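You operate a simulated robot arm through the tools that you are given. There is no shell and no other tool. Be economical: measure what you need, move in short steps, check, and stop when the job is done.

Carry out the task below with a simulated robot arm. There is one attempt and no reset: what you move stays moved.

Task
Stand the green mug beside the cream dumpling. It goes on the side that lies toward x +0.0, y -1.0 (a direction in the base frame), with about 3 cm between them.
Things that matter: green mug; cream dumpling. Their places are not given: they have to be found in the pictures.

Only the result counts: the job must be done as asked and must still hold three seconds after the hand-in. Knocking over, shifting, dropping, spilling or breaking anything else fails it.

Robot
A 6-joint arm with a two-finger parallel gripper, fixed in place. Base frame: the origin is at the foot of the arm, x ahead of it, y to its left, z up; the work surface is at about z = 0.9. Units: m, degrees, N and s.
With the tool pointing down near the work surface it reaches from about 0.24 to 0.66 m from the base axis. Its first joint turns from -66.0 to 66.0 degrees. Payload 2.9 kg.
Tool frame: the origin (TCP) lies between the finger pads and is the grasp point; the fingertips stand 0.03 m ahead of it; z points along the fingers, y is the line along which they close. Largest opening 0.11 m; finger width 0.02, thickness 0.01; the body of the gripper, 0.048 by 0.112 m, starts 0.055 m behind the TCP.
Orientation is that of the tool frame in the base frame, as [roll, pitch, yaw] about the fixed x, y, z axes, in that order (R = Rz(yaw) Ry(pitch) Rx(roll)). With the fingers straight down and closing along the base's y, the tool's x points along the base's -x, its y along +y and its z along -z.

Tools
- The arm moves only by the tool send_rows. Its argument "targets" is a list that holds one entry, the list of rows, each a list of 7 numbers: the turn, a rotation vector about the base's x, y, z in units of 5 degrees (1.0 is 5 degrees), then the shift along the base's x, y, z in units of 40 mm (1.0 is 40 mm), then the gripper command, from -1 (shut) to 1 (fully open), values between in proportion. In form: [[[ax, ay, az, x, y, z, fingers], ...]]. A call has 1 to 10 rows; each row shifts and turns the commanded pose from where the row before left it. A call with a number of a shift or a turn outside -1 to 1 is refused whole. Rows are played at 5 a second. More than 0.05 m and 8.6 degrees between two rows, or a gripper value outside its range, and nothing of the call is played. Where a pose cannot be reached the arm comes as near as it can. A force on the tool above 40 N (or 10 N above the force at the start of the call, whichever is more), or a blocked arm, ends the call early, and 0.2 s more pass. The fingers move at their own pace (about 0.108 m/s each) and stop on an object; they squeeze with about 45 N. The grip force told is the motor's: it shows also when the fingers shut on nothing. Time passes only in rows, and 0.2 s behind the last, so rows that do not move let the fingers close. It gives the time, the measured TCP pose, the force on the tool (base axes), the opening and the grip force at its end, in the units of the frame above (readings bear some noise), and new pictures: "show" is both (left out), scene, wrist or none.
- Cameras (640 x 400 px; columns grow to the right, rows downward): "scene" is fixed at [0.0995, 0.4576, 1.3897]; the picture's right is [-0.46, -0.89, 0.00], its down [-0.47, 0.24, -0.85] and it looks along [0.76, -0.39, -0.52] (base axes); focal length 359 px, centre (320, 200). "wrist" rides on the gripper at [-0.036, 0, -0.057] in the tool frame; the picture's right is [0.00, -1.00, 0.00], its down [0.97, 0.00, -0.24] and it looks along [0.24, 0.00, 0.97] (tool axes); focal length 218 px, centre (320, 200).
- locate(camera, pixels): for up to 12 pixels [column, row] of the newest picture of that camera ("zoom" is the newest enlarged one), the place [x, y, z] in the base frame of the surface seen there, good to about 0.002 m. It takes no simulated time.
- enlarge(camera, box): a new picture of the part [left, top, right, bottom] of that camera's present view, enlarged. It takes no simulated time.
- sign_off(): hands the job in; it is judged then, once.

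Go step by step. Measure first, check grasps and placings, and put right what went wrong. The budget is 60 turns and 120 pictures, counting those below and the enlarged ones. Unless the task says otherwise, let go and move clear before handing in, and close with one line.

The tools are called after "Request:" as name(argument=value, ...) on one line, values as JSON. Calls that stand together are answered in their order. send_rows: Moves the arm, as the interface text tells. Its arguments: {"type":"object","properties":{"targets":{"type":"array","items":{"type":"array","items":{"type":"array","items":{"type":"number"}}}},"show":{"type":"string","enum":["both","scene","wrist","none"]}},"required":["targets"]} The other tools are called the same way: locate (camera, pixels) gives the place of the surface under pixels of a picture; enlarge (camera, box) takes an enlarged picture of a part of a camera's view; sign_off () hands the job in.

At the start:

```text
time: 0.0
ee_pos: [0.4261, 0.2023, 1.1661]
tool_rot: [179.9, 0.0, -180.0]
ft_force: [-0.8, -0.9, -0.8]
width: 0.1102
finger_force: 0.1
```

scene: 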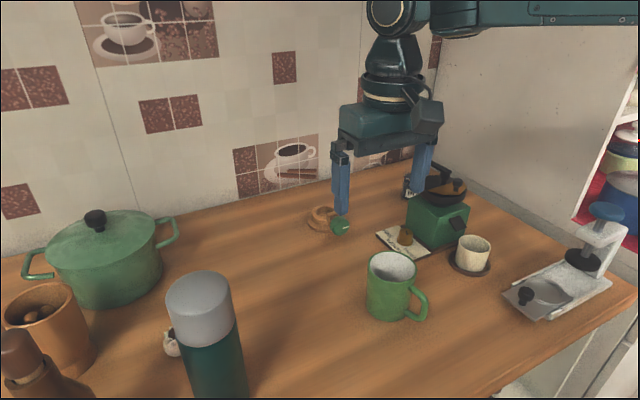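
wrist: 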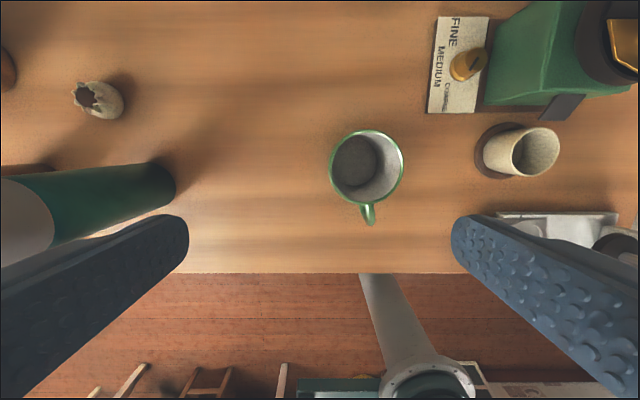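

The green mug shows at scene (392,285) and wrist (366,165). A small cream object at wrist (98,100) and scene (172,343) may be the dumpling, so I'll look closer and measure.

Request:
enlarge(camera="wrist", box=[40, 50, 200, 150])

Request:
enlarge(camera="scene", box=[100, 230, 340, 380])

Request:
locate(camera="wrist", pixels=[[98, 100], [75, 98], [123, 100], [98, 82], [98, 118], [330, 167], [403, 167], [366, 131], [366, 200], [370, 222], [366, 165], [170, 185]])

Request:
locate(camera="scene", pixels=[[172, 343], [167, 335], [390, 315], [368, 260], [415, 262], [391, 252], [424, 310], [408, 305], [230, 380], [200, 290], [320, 215], [342, 228]])

```text
4.00 times, centred on (120, 100) of wrist
```

zoom: 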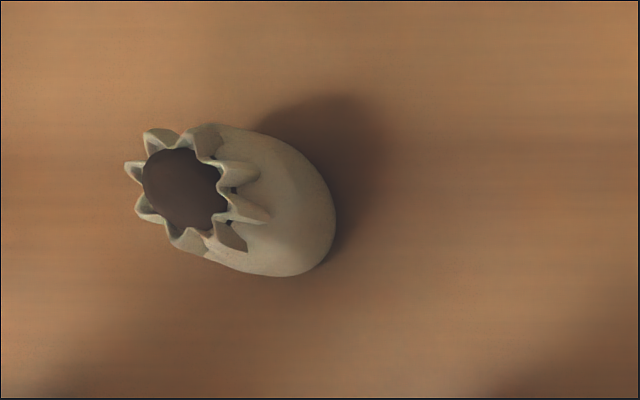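

```text
2.67 times, centred on (220, 305) of scene
```

zoom: 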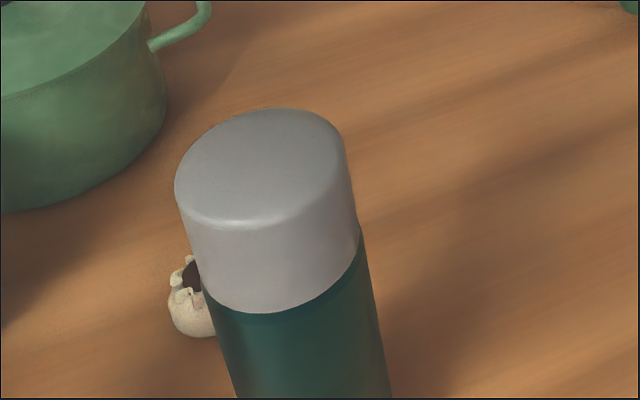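

```text
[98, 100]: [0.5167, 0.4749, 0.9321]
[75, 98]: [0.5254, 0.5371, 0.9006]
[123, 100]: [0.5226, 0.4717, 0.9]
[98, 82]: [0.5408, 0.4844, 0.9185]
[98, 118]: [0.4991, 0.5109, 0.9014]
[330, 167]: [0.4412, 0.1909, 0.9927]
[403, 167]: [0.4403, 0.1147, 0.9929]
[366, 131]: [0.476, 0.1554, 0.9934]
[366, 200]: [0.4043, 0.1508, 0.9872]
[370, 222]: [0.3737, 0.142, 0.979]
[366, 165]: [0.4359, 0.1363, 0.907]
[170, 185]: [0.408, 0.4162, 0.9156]
```

```text
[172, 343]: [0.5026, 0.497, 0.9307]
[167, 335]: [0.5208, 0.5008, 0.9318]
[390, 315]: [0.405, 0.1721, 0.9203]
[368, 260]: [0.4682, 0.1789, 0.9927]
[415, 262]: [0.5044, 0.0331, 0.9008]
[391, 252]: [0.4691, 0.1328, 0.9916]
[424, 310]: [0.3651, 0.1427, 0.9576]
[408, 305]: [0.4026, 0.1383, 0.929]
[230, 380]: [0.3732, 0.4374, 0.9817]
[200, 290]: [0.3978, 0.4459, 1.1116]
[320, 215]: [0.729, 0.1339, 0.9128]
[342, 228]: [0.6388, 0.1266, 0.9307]
```

The cream dumpling is at wrist (98,100), around (0.52, 0.49), open at the top. I'll measure its extents and the thermos more finely.

Request:
locate(camera="wrist", pixels=[[121.5, 105], [122.5, 98], [110, 117], [115, 115], [93.5, 82.5], [105, 85], [85, 95], [74, 92], [76, 102], [78, 84], [98, 113], [103, 103]])

Request:
locate(camera="scene", pixels=[[168, 285], [230, 285], [200, 272], [200, 310], [215, 345], [236, 340], [380, 290], [427, 300], [120, 290], [160, 260], [175, 235], [405, 285]])

```text
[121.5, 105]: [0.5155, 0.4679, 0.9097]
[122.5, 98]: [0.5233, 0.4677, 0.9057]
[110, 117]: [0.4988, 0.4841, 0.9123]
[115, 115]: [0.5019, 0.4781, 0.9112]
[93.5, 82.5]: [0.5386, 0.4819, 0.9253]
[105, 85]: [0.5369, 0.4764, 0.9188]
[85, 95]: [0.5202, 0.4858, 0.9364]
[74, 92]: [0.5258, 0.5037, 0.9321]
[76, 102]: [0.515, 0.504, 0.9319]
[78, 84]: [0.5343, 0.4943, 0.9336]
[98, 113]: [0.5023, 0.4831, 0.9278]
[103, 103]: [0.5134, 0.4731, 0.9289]
```

```text
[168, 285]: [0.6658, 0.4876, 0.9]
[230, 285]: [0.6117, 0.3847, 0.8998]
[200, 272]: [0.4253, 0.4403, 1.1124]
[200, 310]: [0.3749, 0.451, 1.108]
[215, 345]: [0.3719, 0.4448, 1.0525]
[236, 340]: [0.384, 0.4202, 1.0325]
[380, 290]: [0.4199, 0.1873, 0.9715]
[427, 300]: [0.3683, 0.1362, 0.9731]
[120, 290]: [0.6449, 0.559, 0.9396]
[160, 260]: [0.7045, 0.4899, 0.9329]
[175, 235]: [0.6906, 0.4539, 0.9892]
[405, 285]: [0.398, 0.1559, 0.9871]
```

The dumpling spans x 0.498–0.540 and y 0.467–0.506. The mug is centred near (0.439, 0.153), radius 0.038, rim at z 0.993, with its handle toward -x. The target mug centre is about (0.519, 0.399). I'll move above the mug and start down.

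Request:
send_rows(targets=[[[0, 0, 0, 0.16, -0.62, 0, 1], [0, 0, 0, 0.16, -0.62, 0, 1], [0, 0, 0, 0, 0, -0.9, 1], [0, 0, 0, 0, 0, -0.9, 1], [0, 0, 0, 0, 0, -0.9, 1], [0, 0, 0, 0, 0, 0, 1]]])

```text
time: 1.4
ee_pos: [0.4394, 0.152, 1.0578]
tool_rot: [180.0, 0.0, 180.0]
ft_force: [-0.4, -0.2, 0.2]
width: 0.1099
finger_force: 0.0
```

scene: 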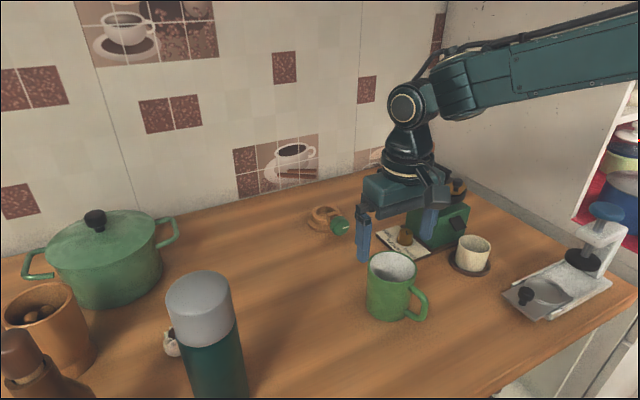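
wrist: 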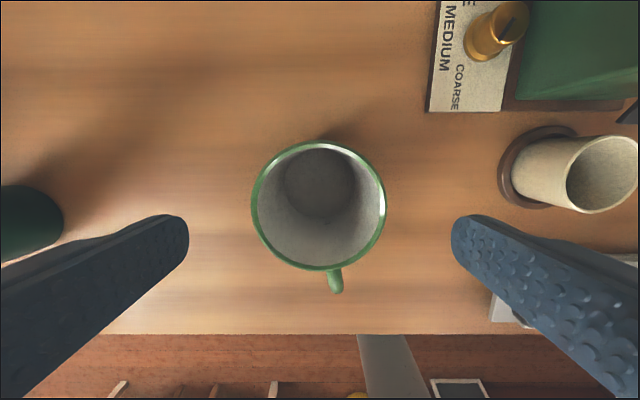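

The mug sits centred between the fingers (column 319). I'll descend to z ≈ 0.963 and close.

Request:
send_rows(targets=[[[0, 0, 0, 0, 0, -0.8, 1], [0, 0, 0, 0, 0, -0.8, 1], [0, 0, 0, 0, 0, -0.75, 1], [0, 0, 0, 0, 0, 0, 1], [0, 0, 0, 0, 0, 0, -1], [0, 0, 0, 0, 0, 0, -1], [0, 0, 0, 0, 0, 0, -1], [0, 0, 0, 0, 0, 0, -1]]])

```text
time: 3.2
ee_pos: [0.4391, 0.1521, 0.9631]
tool_rot: [180.0, -0.1, -180.0]
ft_force: [0.4, 0.8, -0.2]
width: 0.0809
finger_force: 44.8
```

scene: 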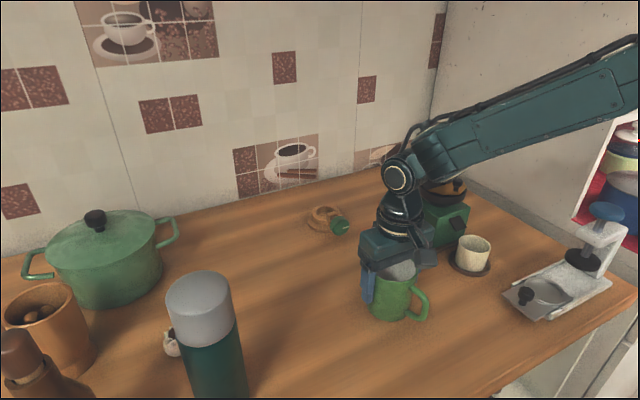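
wrist: 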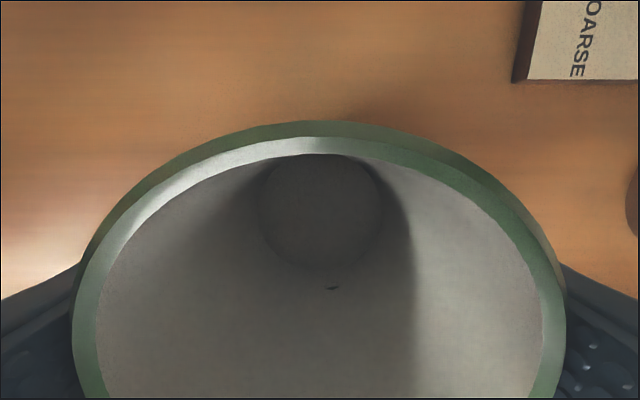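

The mug is gripped (width 0.081). Before carrying it, I'll lift 8 cm and check the forearm height against the thermos.

Request:
send_rows(targets=[[[0, 0, 0, 0, 0, 0.5, -1], [0, 0, 0, 0, 0, 0.75, -1], [0, 0, 0, 0, 0, 0.75, -1], [0, 0, 0, 0.5, 0, 0, -1], [0, 0, 0, 0.5, 0.5, 0, -1], [0, 0, 0, 0.5, 0.7, 0, -1], [0, 0, 0, 0.5, 0.7, 0, -1], [0, 0, 0, 0, 0, 0, -1]]])

```text
time: 5.0
ee_pos: [0.5182, 0.2295, 1.0437]
tool_rot: [180.0, 0.1, -180.0]
ft_force: [-0.7, -0.2, -2.4]
width: 0.0808
finger_force: 44.6
```

scene: 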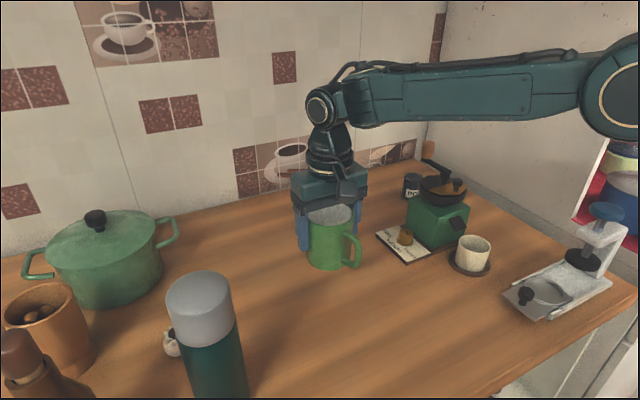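
wrist: 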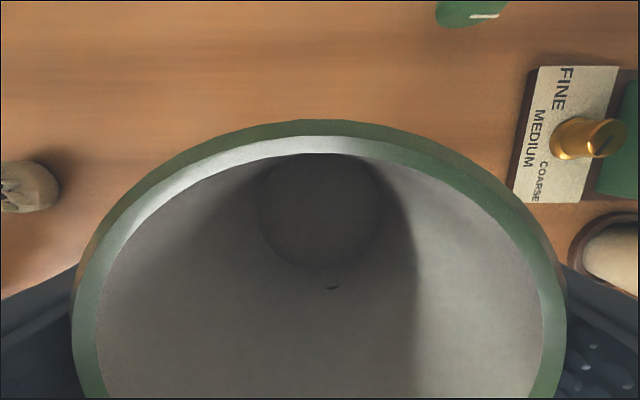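

The mug is held level. I'll refine the dumpling edge at wrist (58,185) and check the forearm heights.

Request:
locate(camera="wrist", pixels=[[57, 190], [58, 183], [54, 175], [50, 203], [30, 161], [30, 211], [20, 185], [40, 165]])

Request:
locate(camera="scene", pixels=[[320, 108], [350, 115], [370, 122], [420, 118], [320, 165], [346, 195], [330, 265], [302, 240]])

```text
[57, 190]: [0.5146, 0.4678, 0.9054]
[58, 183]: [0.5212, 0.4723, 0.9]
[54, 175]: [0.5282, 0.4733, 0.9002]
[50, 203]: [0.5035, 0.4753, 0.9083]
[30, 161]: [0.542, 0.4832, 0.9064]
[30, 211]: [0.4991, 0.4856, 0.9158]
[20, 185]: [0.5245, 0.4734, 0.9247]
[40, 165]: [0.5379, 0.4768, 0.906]
```

```text
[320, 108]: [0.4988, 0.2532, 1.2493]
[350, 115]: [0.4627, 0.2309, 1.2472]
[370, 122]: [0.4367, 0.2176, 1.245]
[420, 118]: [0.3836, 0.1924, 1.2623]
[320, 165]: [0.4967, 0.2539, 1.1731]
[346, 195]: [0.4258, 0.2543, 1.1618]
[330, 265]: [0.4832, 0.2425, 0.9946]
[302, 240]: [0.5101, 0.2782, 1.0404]
```

The dumpling's -y edge is at 0.467 with its centre at x ≈ 0.520, and the forearm stays above the thermos top at 1.11. I'll carry the mug to y ≈ 0.3965.

Request:
send_rows(targets=[[[0, 0, 0, 0.04, 0.7, 0, -1], [0, 0, 0, 0, 0.7, 0, -1], [0, 0, 0, 0, 0.7, 0, -1], [0, 0, 0, 0, 0.7, 0, -1], [0, 0, 0, 0, 0.7, 0, -1], [0, 0, 0, 0, 0.675, 0, -1], [0, 0, 0, 0, 0, 0, -1], [0, 0, 0, 0, 0, 0, -1]]])

```text
time: 6.8
ee_pos: [0.52, 0.396, 1.0442]
tool_rot: [-180.0, 0.0, -180.0]
ft_force: [0.5, -0.8, -2.6]
width: 0.0808
finger_force: 44.9
```

scene: 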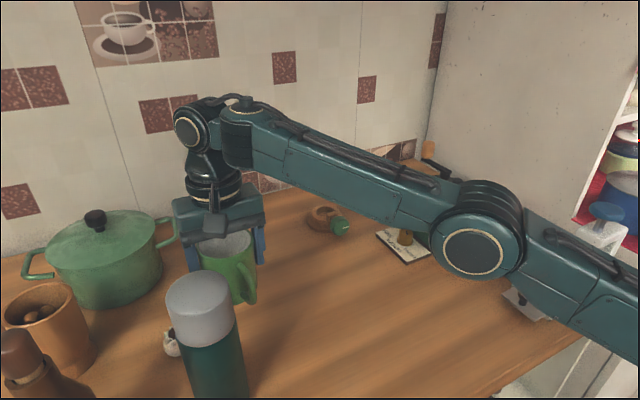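
wrist: 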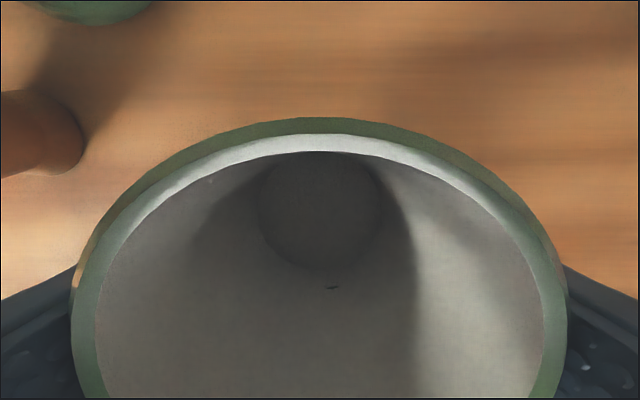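

The pose is right at (0.520, 0.396). Before lowering, I'll check how low the elbow at scene (478,280) sits.

Request:
locate(camera="scene", pixels=[[475, 275], [480, 240], [385, 222], [435, 230], [250, 165], [240, 250], [248, 300], [560, 300]])

```text
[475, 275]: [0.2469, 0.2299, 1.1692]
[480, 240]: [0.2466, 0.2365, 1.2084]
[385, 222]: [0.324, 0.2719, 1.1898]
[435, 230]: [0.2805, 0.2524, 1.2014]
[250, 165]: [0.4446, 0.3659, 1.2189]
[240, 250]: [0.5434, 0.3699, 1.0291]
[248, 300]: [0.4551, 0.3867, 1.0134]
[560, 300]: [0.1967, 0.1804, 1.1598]
```

The elbow clears the surface and nothing stands beneath it. I'll lower the mug gently to its grasp height.

Request:
send_rows(targets=[[[0, 0, 0, 0, 0, -0.5, -1], [0, 0, 0, 0, 0, -0.5, -1], [0, 0, 0, 0, 0, -0.5, -1], [0, 0, 0, 0, 0, -0.3, -1], [0, 0, 0, 0, 0, -0.15, -1], [0, 0, 0, 0, 0, -0.06, -1], [0, 0, 0, 0, 0, 0, -1], [0, 0, 0, 0, 0, 0, -1]]])

```text
time: 8.6
ee_pos: [0.5213, 0.3955, 0.9634]
tool_rot: [180.0, 0.1, 180.0]
ft_force: [0.0, 0.0, -3.0]
width: 0.0807
finger_force: 45.2
```

scene: 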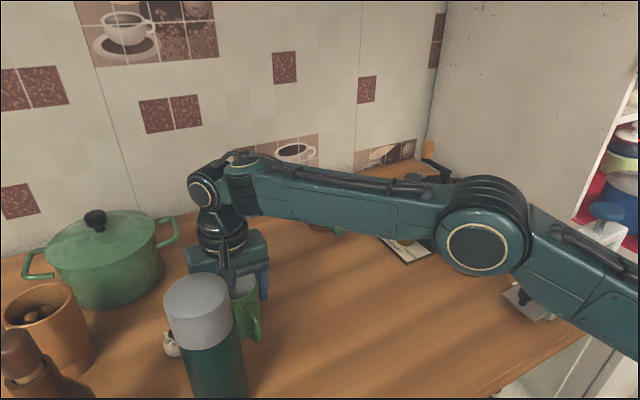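
wrist: 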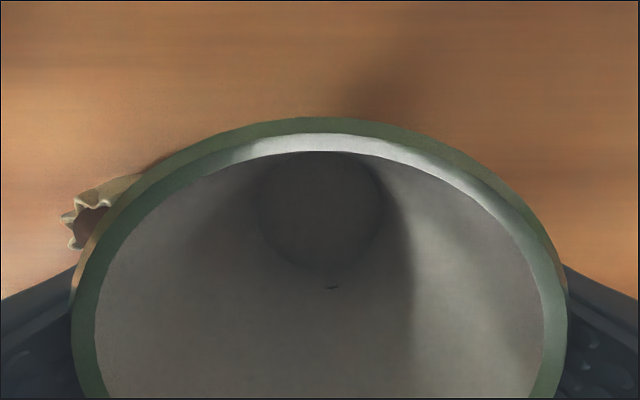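

The mug is nearly down (force still about -3 N). The thermos top looks shifted a few pixels, so I'll check it before going on.

Request:
enlarge(camera="scene", box=[120, 220, 312, 340])

Request:
locate(camera="scene", pixels=[[200, 290], [200, 310], [215, 345], [230, 380], [200, 277], [168, 300], [225, 290]])

```text
3.33 times, centred on (216, 280) of scene
```

zoom: 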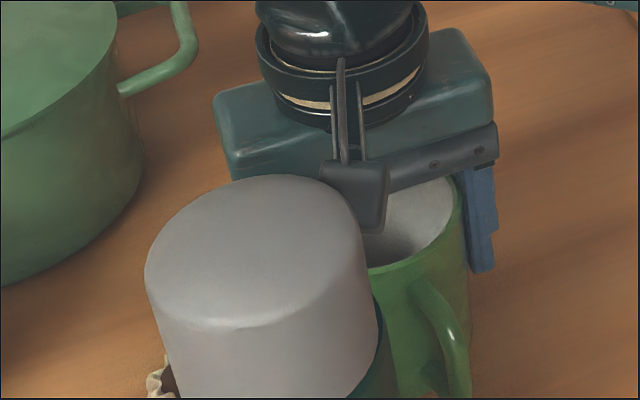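

```text
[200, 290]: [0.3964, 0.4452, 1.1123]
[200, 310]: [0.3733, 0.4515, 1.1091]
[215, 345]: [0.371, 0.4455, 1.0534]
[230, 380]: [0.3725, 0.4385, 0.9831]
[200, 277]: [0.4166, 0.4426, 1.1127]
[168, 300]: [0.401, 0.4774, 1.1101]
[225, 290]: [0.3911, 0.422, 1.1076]
```

The thermos cap has moved about 2 px, and the tool reads 1.8 mm beyond the command in +x, so something may be brushing it. I'll locate the gripper bracket at zoom (355,200) relative to the cap edge.

Request:
locate(camera="zoom", pixels=[[355, 205], [375, 225], [330, 175], [340, 200], [320, 185], [300, 182], [350, 225], [365, 255], [340, 130], [240, 180], [150, 260], [375, 320]])

```text
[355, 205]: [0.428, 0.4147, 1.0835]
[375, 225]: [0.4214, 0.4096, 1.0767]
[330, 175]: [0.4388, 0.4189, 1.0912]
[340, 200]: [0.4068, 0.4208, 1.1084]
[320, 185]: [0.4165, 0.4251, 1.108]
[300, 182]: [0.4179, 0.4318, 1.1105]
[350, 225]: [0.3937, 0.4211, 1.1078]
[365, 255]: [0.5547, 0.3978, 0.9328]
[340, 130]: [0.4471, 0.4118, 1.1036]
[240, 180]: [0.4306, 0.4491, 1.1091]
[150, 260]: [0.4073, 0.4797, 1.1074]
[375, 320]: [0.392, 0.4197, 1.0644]
```

The bracket at (0.425, 0.41, 1.08) on the gripper's -x side is leaning on the thermos cap. I'll back off toward -y with the mug just clear of the table, then rise and check that the thermos settles back.

Request:
send_rows(targets=[[[0, 0, 0, 0, -0.1, 0.05, -1], [0, 0, 0, 0, -0.2, 0.05, -1], [0, 0, 0, 0, -0.4, 0.1, -1], [0, 0, 0, 0, -0.5, 0.3, -1], [0, 0, 0, 0, 0, 0.6, -1], [0, 0, 0, 0, 0, 0.6, -1], [0, 0, 0, 0, 0, 0.31, -1], [0, 0, 0, 0, 0, 0, -1]]])

Request:
enlarge(camera="scene", box=[100, 230, 340, 380])

Request:
locate(camera="scene", pixels=[[200, 290], [200, 272], [200, 310], [215, 345], [230, 380], [236, 340], [172, 343], [167, 335]])

```text
time: 10.4
ee_pos: [0.5202, 0.3483, 1.0434]
tool_rot: [180.0, 0.0, -180.0]
ft_force: [1.2, 0.6, -2.8]
width: 0.0809
finger_force: 45.7
```

scene: 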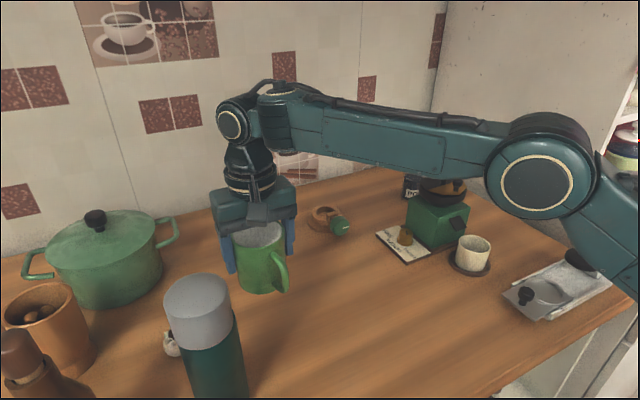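
wrist: 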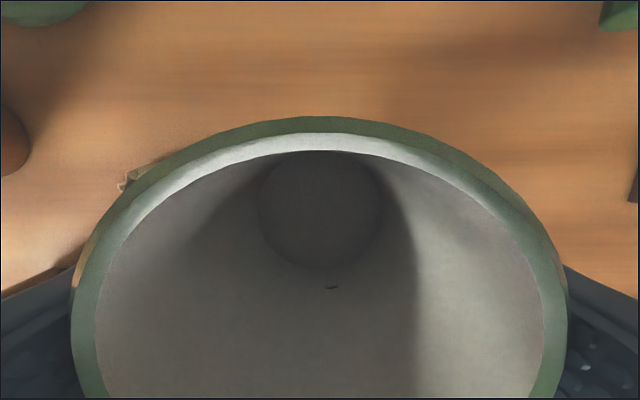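

```text
2.67 times, centred on (220, 305) of scene
```

zoom: 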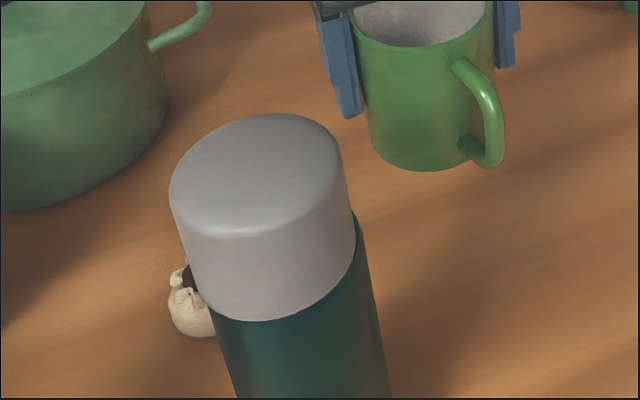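

```text
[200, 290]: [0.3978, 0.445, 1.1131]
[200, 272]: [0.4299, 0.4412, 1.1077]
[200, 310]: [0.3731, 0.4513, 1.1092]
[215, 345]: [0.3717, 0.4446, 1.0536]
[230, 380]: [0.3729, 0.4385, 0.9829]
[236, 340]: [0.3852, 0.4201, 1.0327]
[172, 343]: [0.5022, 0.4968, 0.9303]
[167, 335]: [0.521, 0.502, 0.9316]
```

The thermos stands free, shifted by only about 2 mm, and the dumpling is unmoved. I'll swing the bracket away from the thermos by turning the hand +30° about z up here.

Request:
send_rows(targets=[[[0, 0, 1, 0, 0, 0, -1], [0, 0, 1, 0, 0, 0, -1], [0, 0, 1, 0, 0, 0, -1], [0, 0, 1, 0, 0, 0, -1], [0, 0, 1, 0, 0, 0, -1], [0, 0, 1, 0, 0, 0, -1], [0, 0, 0, 0, 0, 0, -1], [0, 0, 0, 0, 0, 0, -1]]])

Request:
enlarge(camera="scene", box=[120, 180, 344, 320])

```text
time: 12.2
ee_pos: [0.5206, 0.3478, 1.0435]
tool_rot: [-180.0, 0.1, -150.1]
ft_force: [0.7, 0.0, -3.2]
width: 0.0806
finger_force: 45.1
```

scene: 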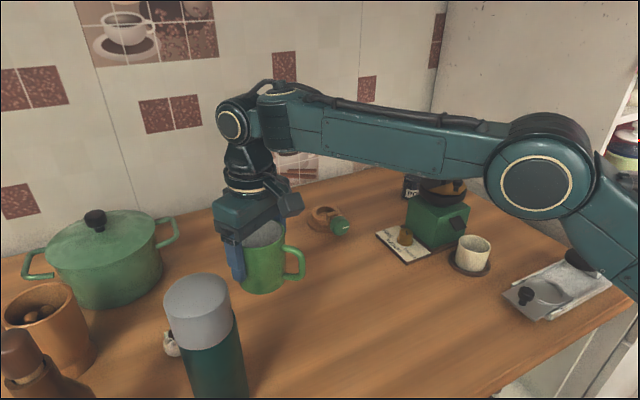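
wrist: 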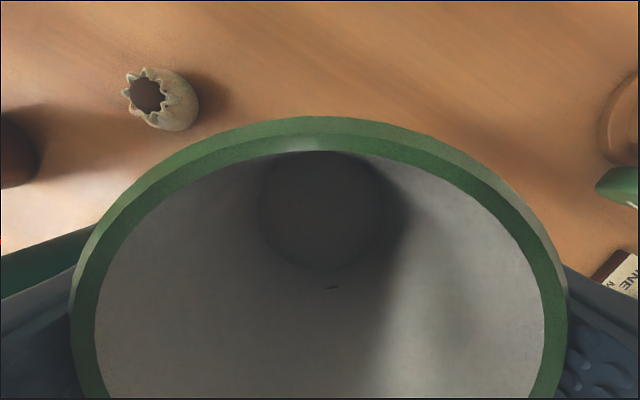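

```text
2.86 times, centred on (232, 250) of scene
```

zoom: 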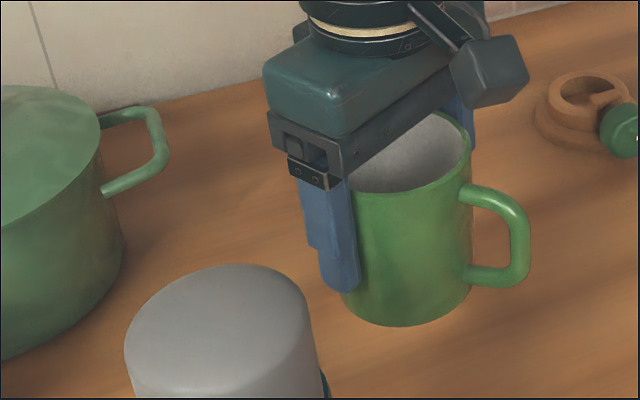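

The bracket now points away from the thermos. I'll shift to y ≈ 0.396 and go halfway down, then check clearance.

Request:
locate(camera="wrist", pixels=[[198, 100], [198, 106], [193, 120], [180, 130], [165, 130], [185, 75]])

Request:
send_rows(targets=[[[0, 0, 0, 0, 0.4, 0, -1], [0, 0, 0, 0, 0.4, 0, -1], [0, 0, 0, 0, 0.4, 0, -1], [0, 0, 0, 0, 0, -0.4, -1], [0, 0, 0, 0, 0, -0.4, -1], [0, 0, 0, 0, 0, -0.2, -1], [0, 0, 0, 0, 0, 0, -1]]])

Request:
enlarge(camera="scene", box=[120, 200, 344, 340])

```text
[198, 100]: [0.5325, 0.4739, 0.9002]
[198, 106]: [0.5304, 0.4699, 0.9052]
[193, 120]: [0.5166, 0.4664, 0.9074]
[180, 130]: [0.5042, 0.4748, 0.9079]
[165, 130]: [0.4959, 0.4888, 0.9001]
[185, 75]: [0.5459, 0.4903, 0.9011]
```

```text
time: 13.8
ee_pos: [0.5199, 0.3963, 1.0031]
tool_rot: [-179.9, 0.0, -150.0]
ft_force: [0.5, 0.2, -3.1]
width: 0.0805
finger_force: 45.2
```

scene: 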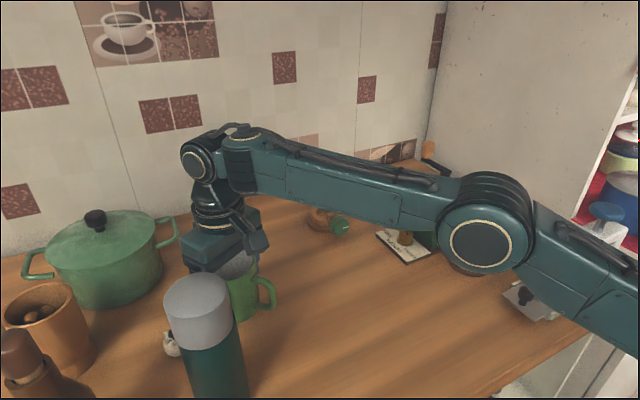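
wrist: 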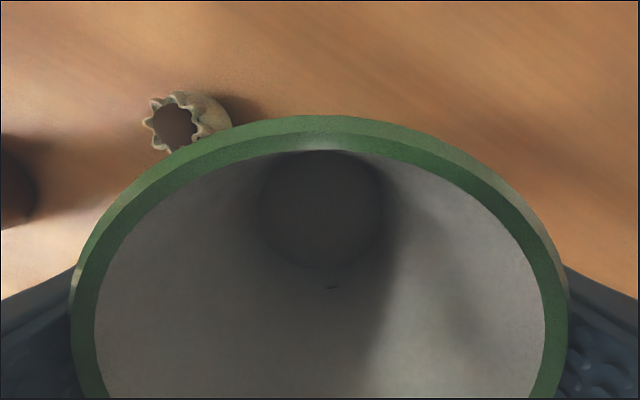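

```text
2.86 times, centred on (232, 270) of scene
```

zoom: 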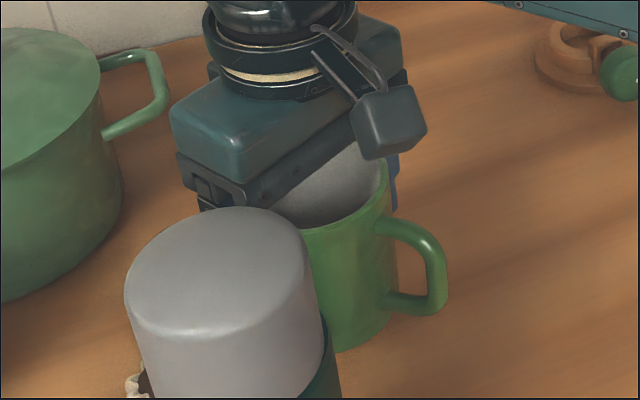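

The thermos hasn't moved since. I'll measure the gripper corner nearest it before the final lowering.

Request:
locate(camera="zoom", pixels=[[180, 160], [235, 185], [240, 203], [205, 200], [270, 190], [260, 210], [305, 225], [385, 145]])

```text
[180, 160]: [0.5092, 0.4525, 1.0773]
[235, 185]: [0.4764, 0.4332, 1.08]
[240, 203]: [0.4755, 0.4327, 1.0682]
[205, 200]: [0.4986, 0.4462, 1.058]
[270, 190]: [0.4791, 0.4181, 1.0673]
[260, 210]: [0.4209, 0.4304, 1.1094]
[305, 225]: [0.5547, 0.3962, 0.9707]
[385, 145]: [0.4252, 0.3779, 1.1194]
```

The nearest gripper corner (0.4755, 0.433) is about 4 cm from the thermos, so it is safe. I'll lower to the table at z ≈ 0.963 slowly.

Request:
send_rows(targets=[[[0, 0, 0, 0, 0, -0.4, -1], [0, 0, 0, 0, 0, -0.35, -1], [0, 0, 0, 0, 0, -0.15, -1], [0, 0, 0, 0, 0, -0.08, -1], [0, 0, 0, 0, 0, -0.04, -1], [0, 0, 0, 0, 0, 0, -1], [0, 0, 0, 0, 0, 0, -1]]])

Request:
enlarge(camera="scene", box=[120, 230, 344, 370])

```text
time: 15.4
ee_pos: [0.5196, 0.3961, 0.9624]
tool_rot: [179.9, 0.1, -150.1]
ft_force: [-0.5, 0.3, -0.8]
width: 0.0806
finger_force: 44.7
```

scene: 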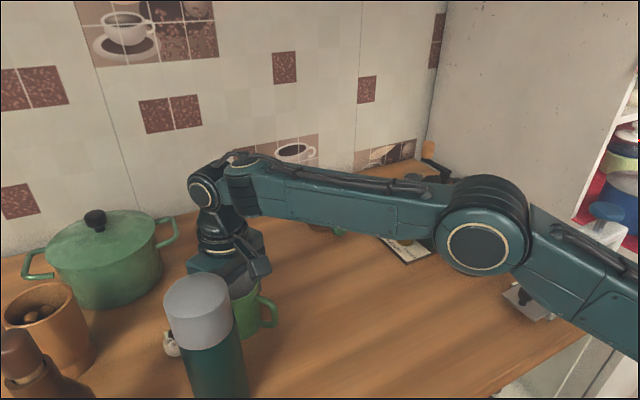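
wrist: 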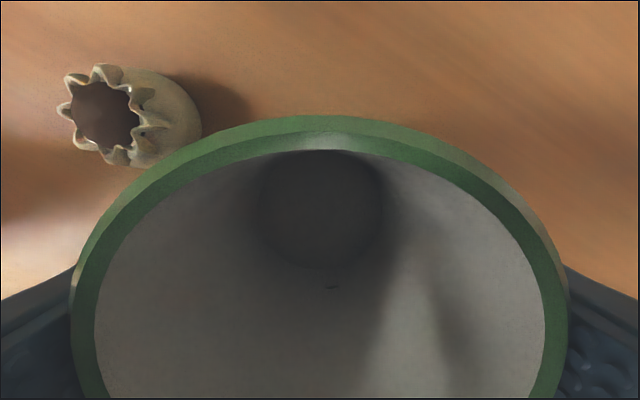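

```text
2.86 times, centred on (232, 300) of scene
```

zoom: 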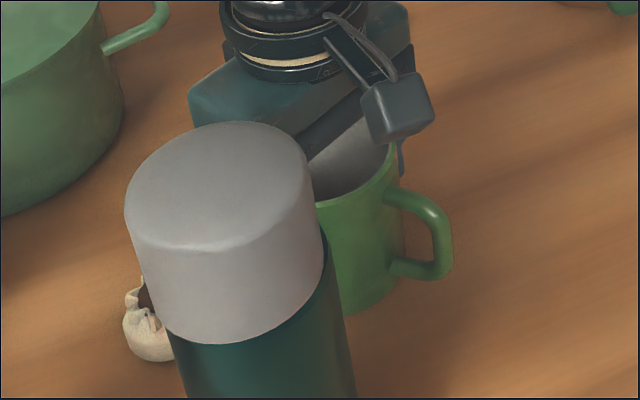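

The tool force dropped to -0.8 N, so the mug is resting on the table, and the thermos cap hasn't moved again. I'll open partway and rise straight up.

Request:
send_rows(targets=[[[0, 0, 0, 0, 0, 0, 0.75], [0, 0, 0, 0, 0, 0, 0.75], [0, 0, 0, 0, 0, 0.3, 0.75], [0, 0, 0, 0, 0, 0.6, 0.75], [0, 0, 0, 0, 0, 0.9, 0.75], [0, 0, 0, 0, 0, 0.9, 0.75], [0, 0, 0, 0, 0, 0.9, 0.75], [0, 0, 0, 0, 0, 0.9, 0.75], [0, 0, 0, 0, 0, 0.5, 0.75], [0, 0, 0, 0, 0, 0, 0.75]]])

```text
time: 17.6
ee_pos: [0.4933, 0.3713, 1.1495]
tool_rot: [-180.0, 0.0, -150.0]
ft_force: [-0.2, 0.9, 0.5]
width: 0.0963
finger_force: 0.0
out of reach, approached as far as the arm can: row 6, 7, 8, 9
```

scene: 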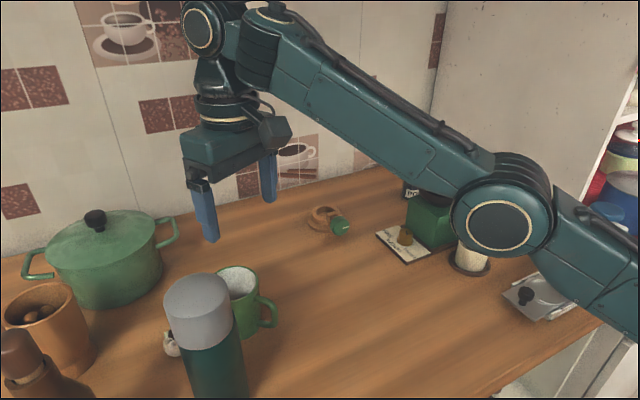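
wrist: 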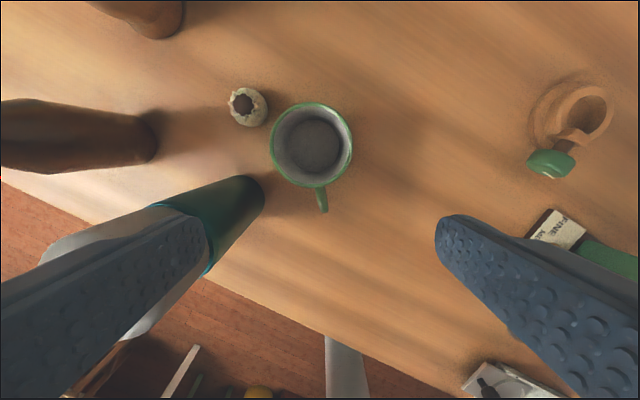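

The mug stands upright and released next to the dumpling. I'll measure the gap and check the thermos.

Request:
locate(camera="wrist", pixels=[[271, 145], [352, 145], [311, 103], [311, 186], [267, 108], [262, 122], [248, 126], [248, 88], [323, 210], [283, 118]])

Request:
locate(camera="scene", pixels=[[200, 290], [200, 275], [200, 310], [230, 380], [172, 343], [240, 268], [252, 290]])

Request:
send_rows(targets=[[[0, 0, 0, 0, -0.5, 0, 0.75], [0, 0, 0, 0, -0.9, 0, 0.75], [0, 0, 0, 0, -0.9, 0, 0.75], [0, 0, 0, 0, -0.9, 0, 0.75], [0, 0, 0, 0, 0, 0, 0.75]]])

Request:
enlarge(camera="scene", box=[100, 230, 340, 380])

```text
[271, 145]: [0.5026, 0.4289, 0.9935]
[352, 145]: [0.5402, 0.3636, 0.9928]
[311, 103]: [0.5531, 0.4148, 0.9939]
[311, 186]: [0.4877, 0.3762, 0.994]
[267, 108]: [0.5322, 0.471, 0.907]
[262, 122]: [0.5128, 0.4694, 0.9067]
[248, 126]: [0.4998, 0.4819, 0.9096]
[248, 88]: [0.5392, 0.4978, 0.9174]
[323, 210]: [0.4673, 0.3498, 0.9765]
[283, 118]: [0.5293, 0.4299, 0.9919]
```

```text
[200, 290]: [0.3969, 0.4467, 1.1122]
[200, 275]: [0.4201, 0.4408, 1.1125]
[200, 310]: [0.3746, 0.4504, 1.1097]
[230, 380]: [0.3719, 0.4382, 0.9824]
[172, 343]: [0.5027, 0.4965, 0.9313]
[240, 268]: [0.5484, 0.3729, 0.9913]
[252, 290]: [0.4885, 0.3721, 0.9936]
```

```text
time: 18.8
ee_pos: [0.4924, 0.2431, 1.1496]
tool_rot: [-180.0, 0.0, -149.9]
ft_force: [0.2, 0.1, 0.3]
width: 0.0963
finger_force: 0.0
```

scene: 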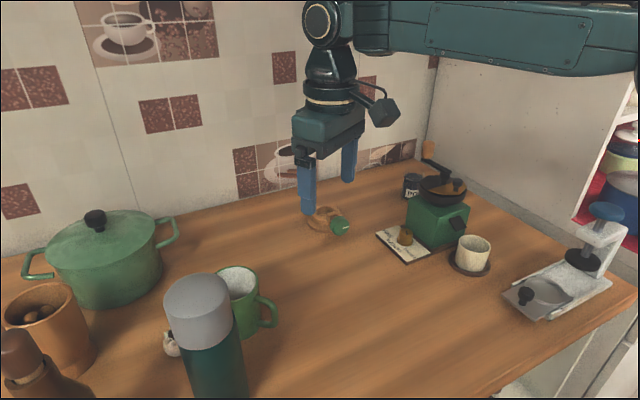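
wrist: 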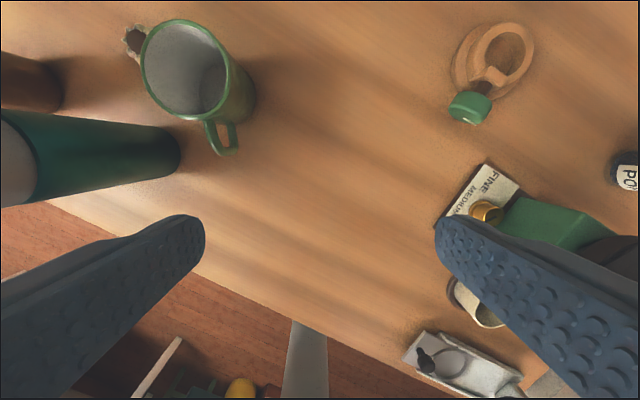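

```text
2.67 times, centred on (220, 305) of scene
```

zoom: 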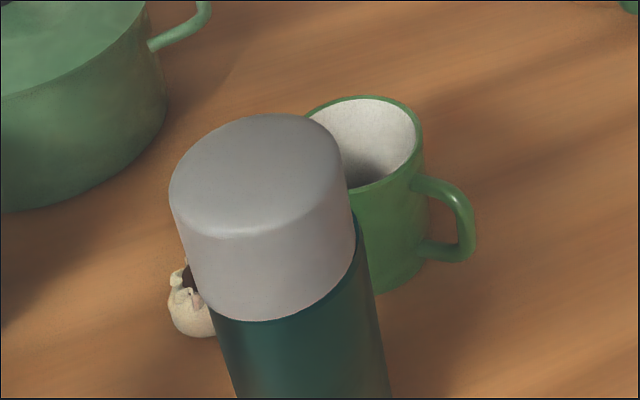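

The mug is centred at about (0.521, 0.396) with roughly 3 cm to the dumpling's edge at y 0.467. The dumpling is unmoved, the thermos is upright and the arm is clear, so I'm handing in.

Request:
sign_off()

```text
The job is handed in.
```

The green mug now stands upright on the −y side of the cream dumpling, about 3 cm from it; on the way the gripper brushed the thermos and shifted it about 2 mm, and it is still upright.
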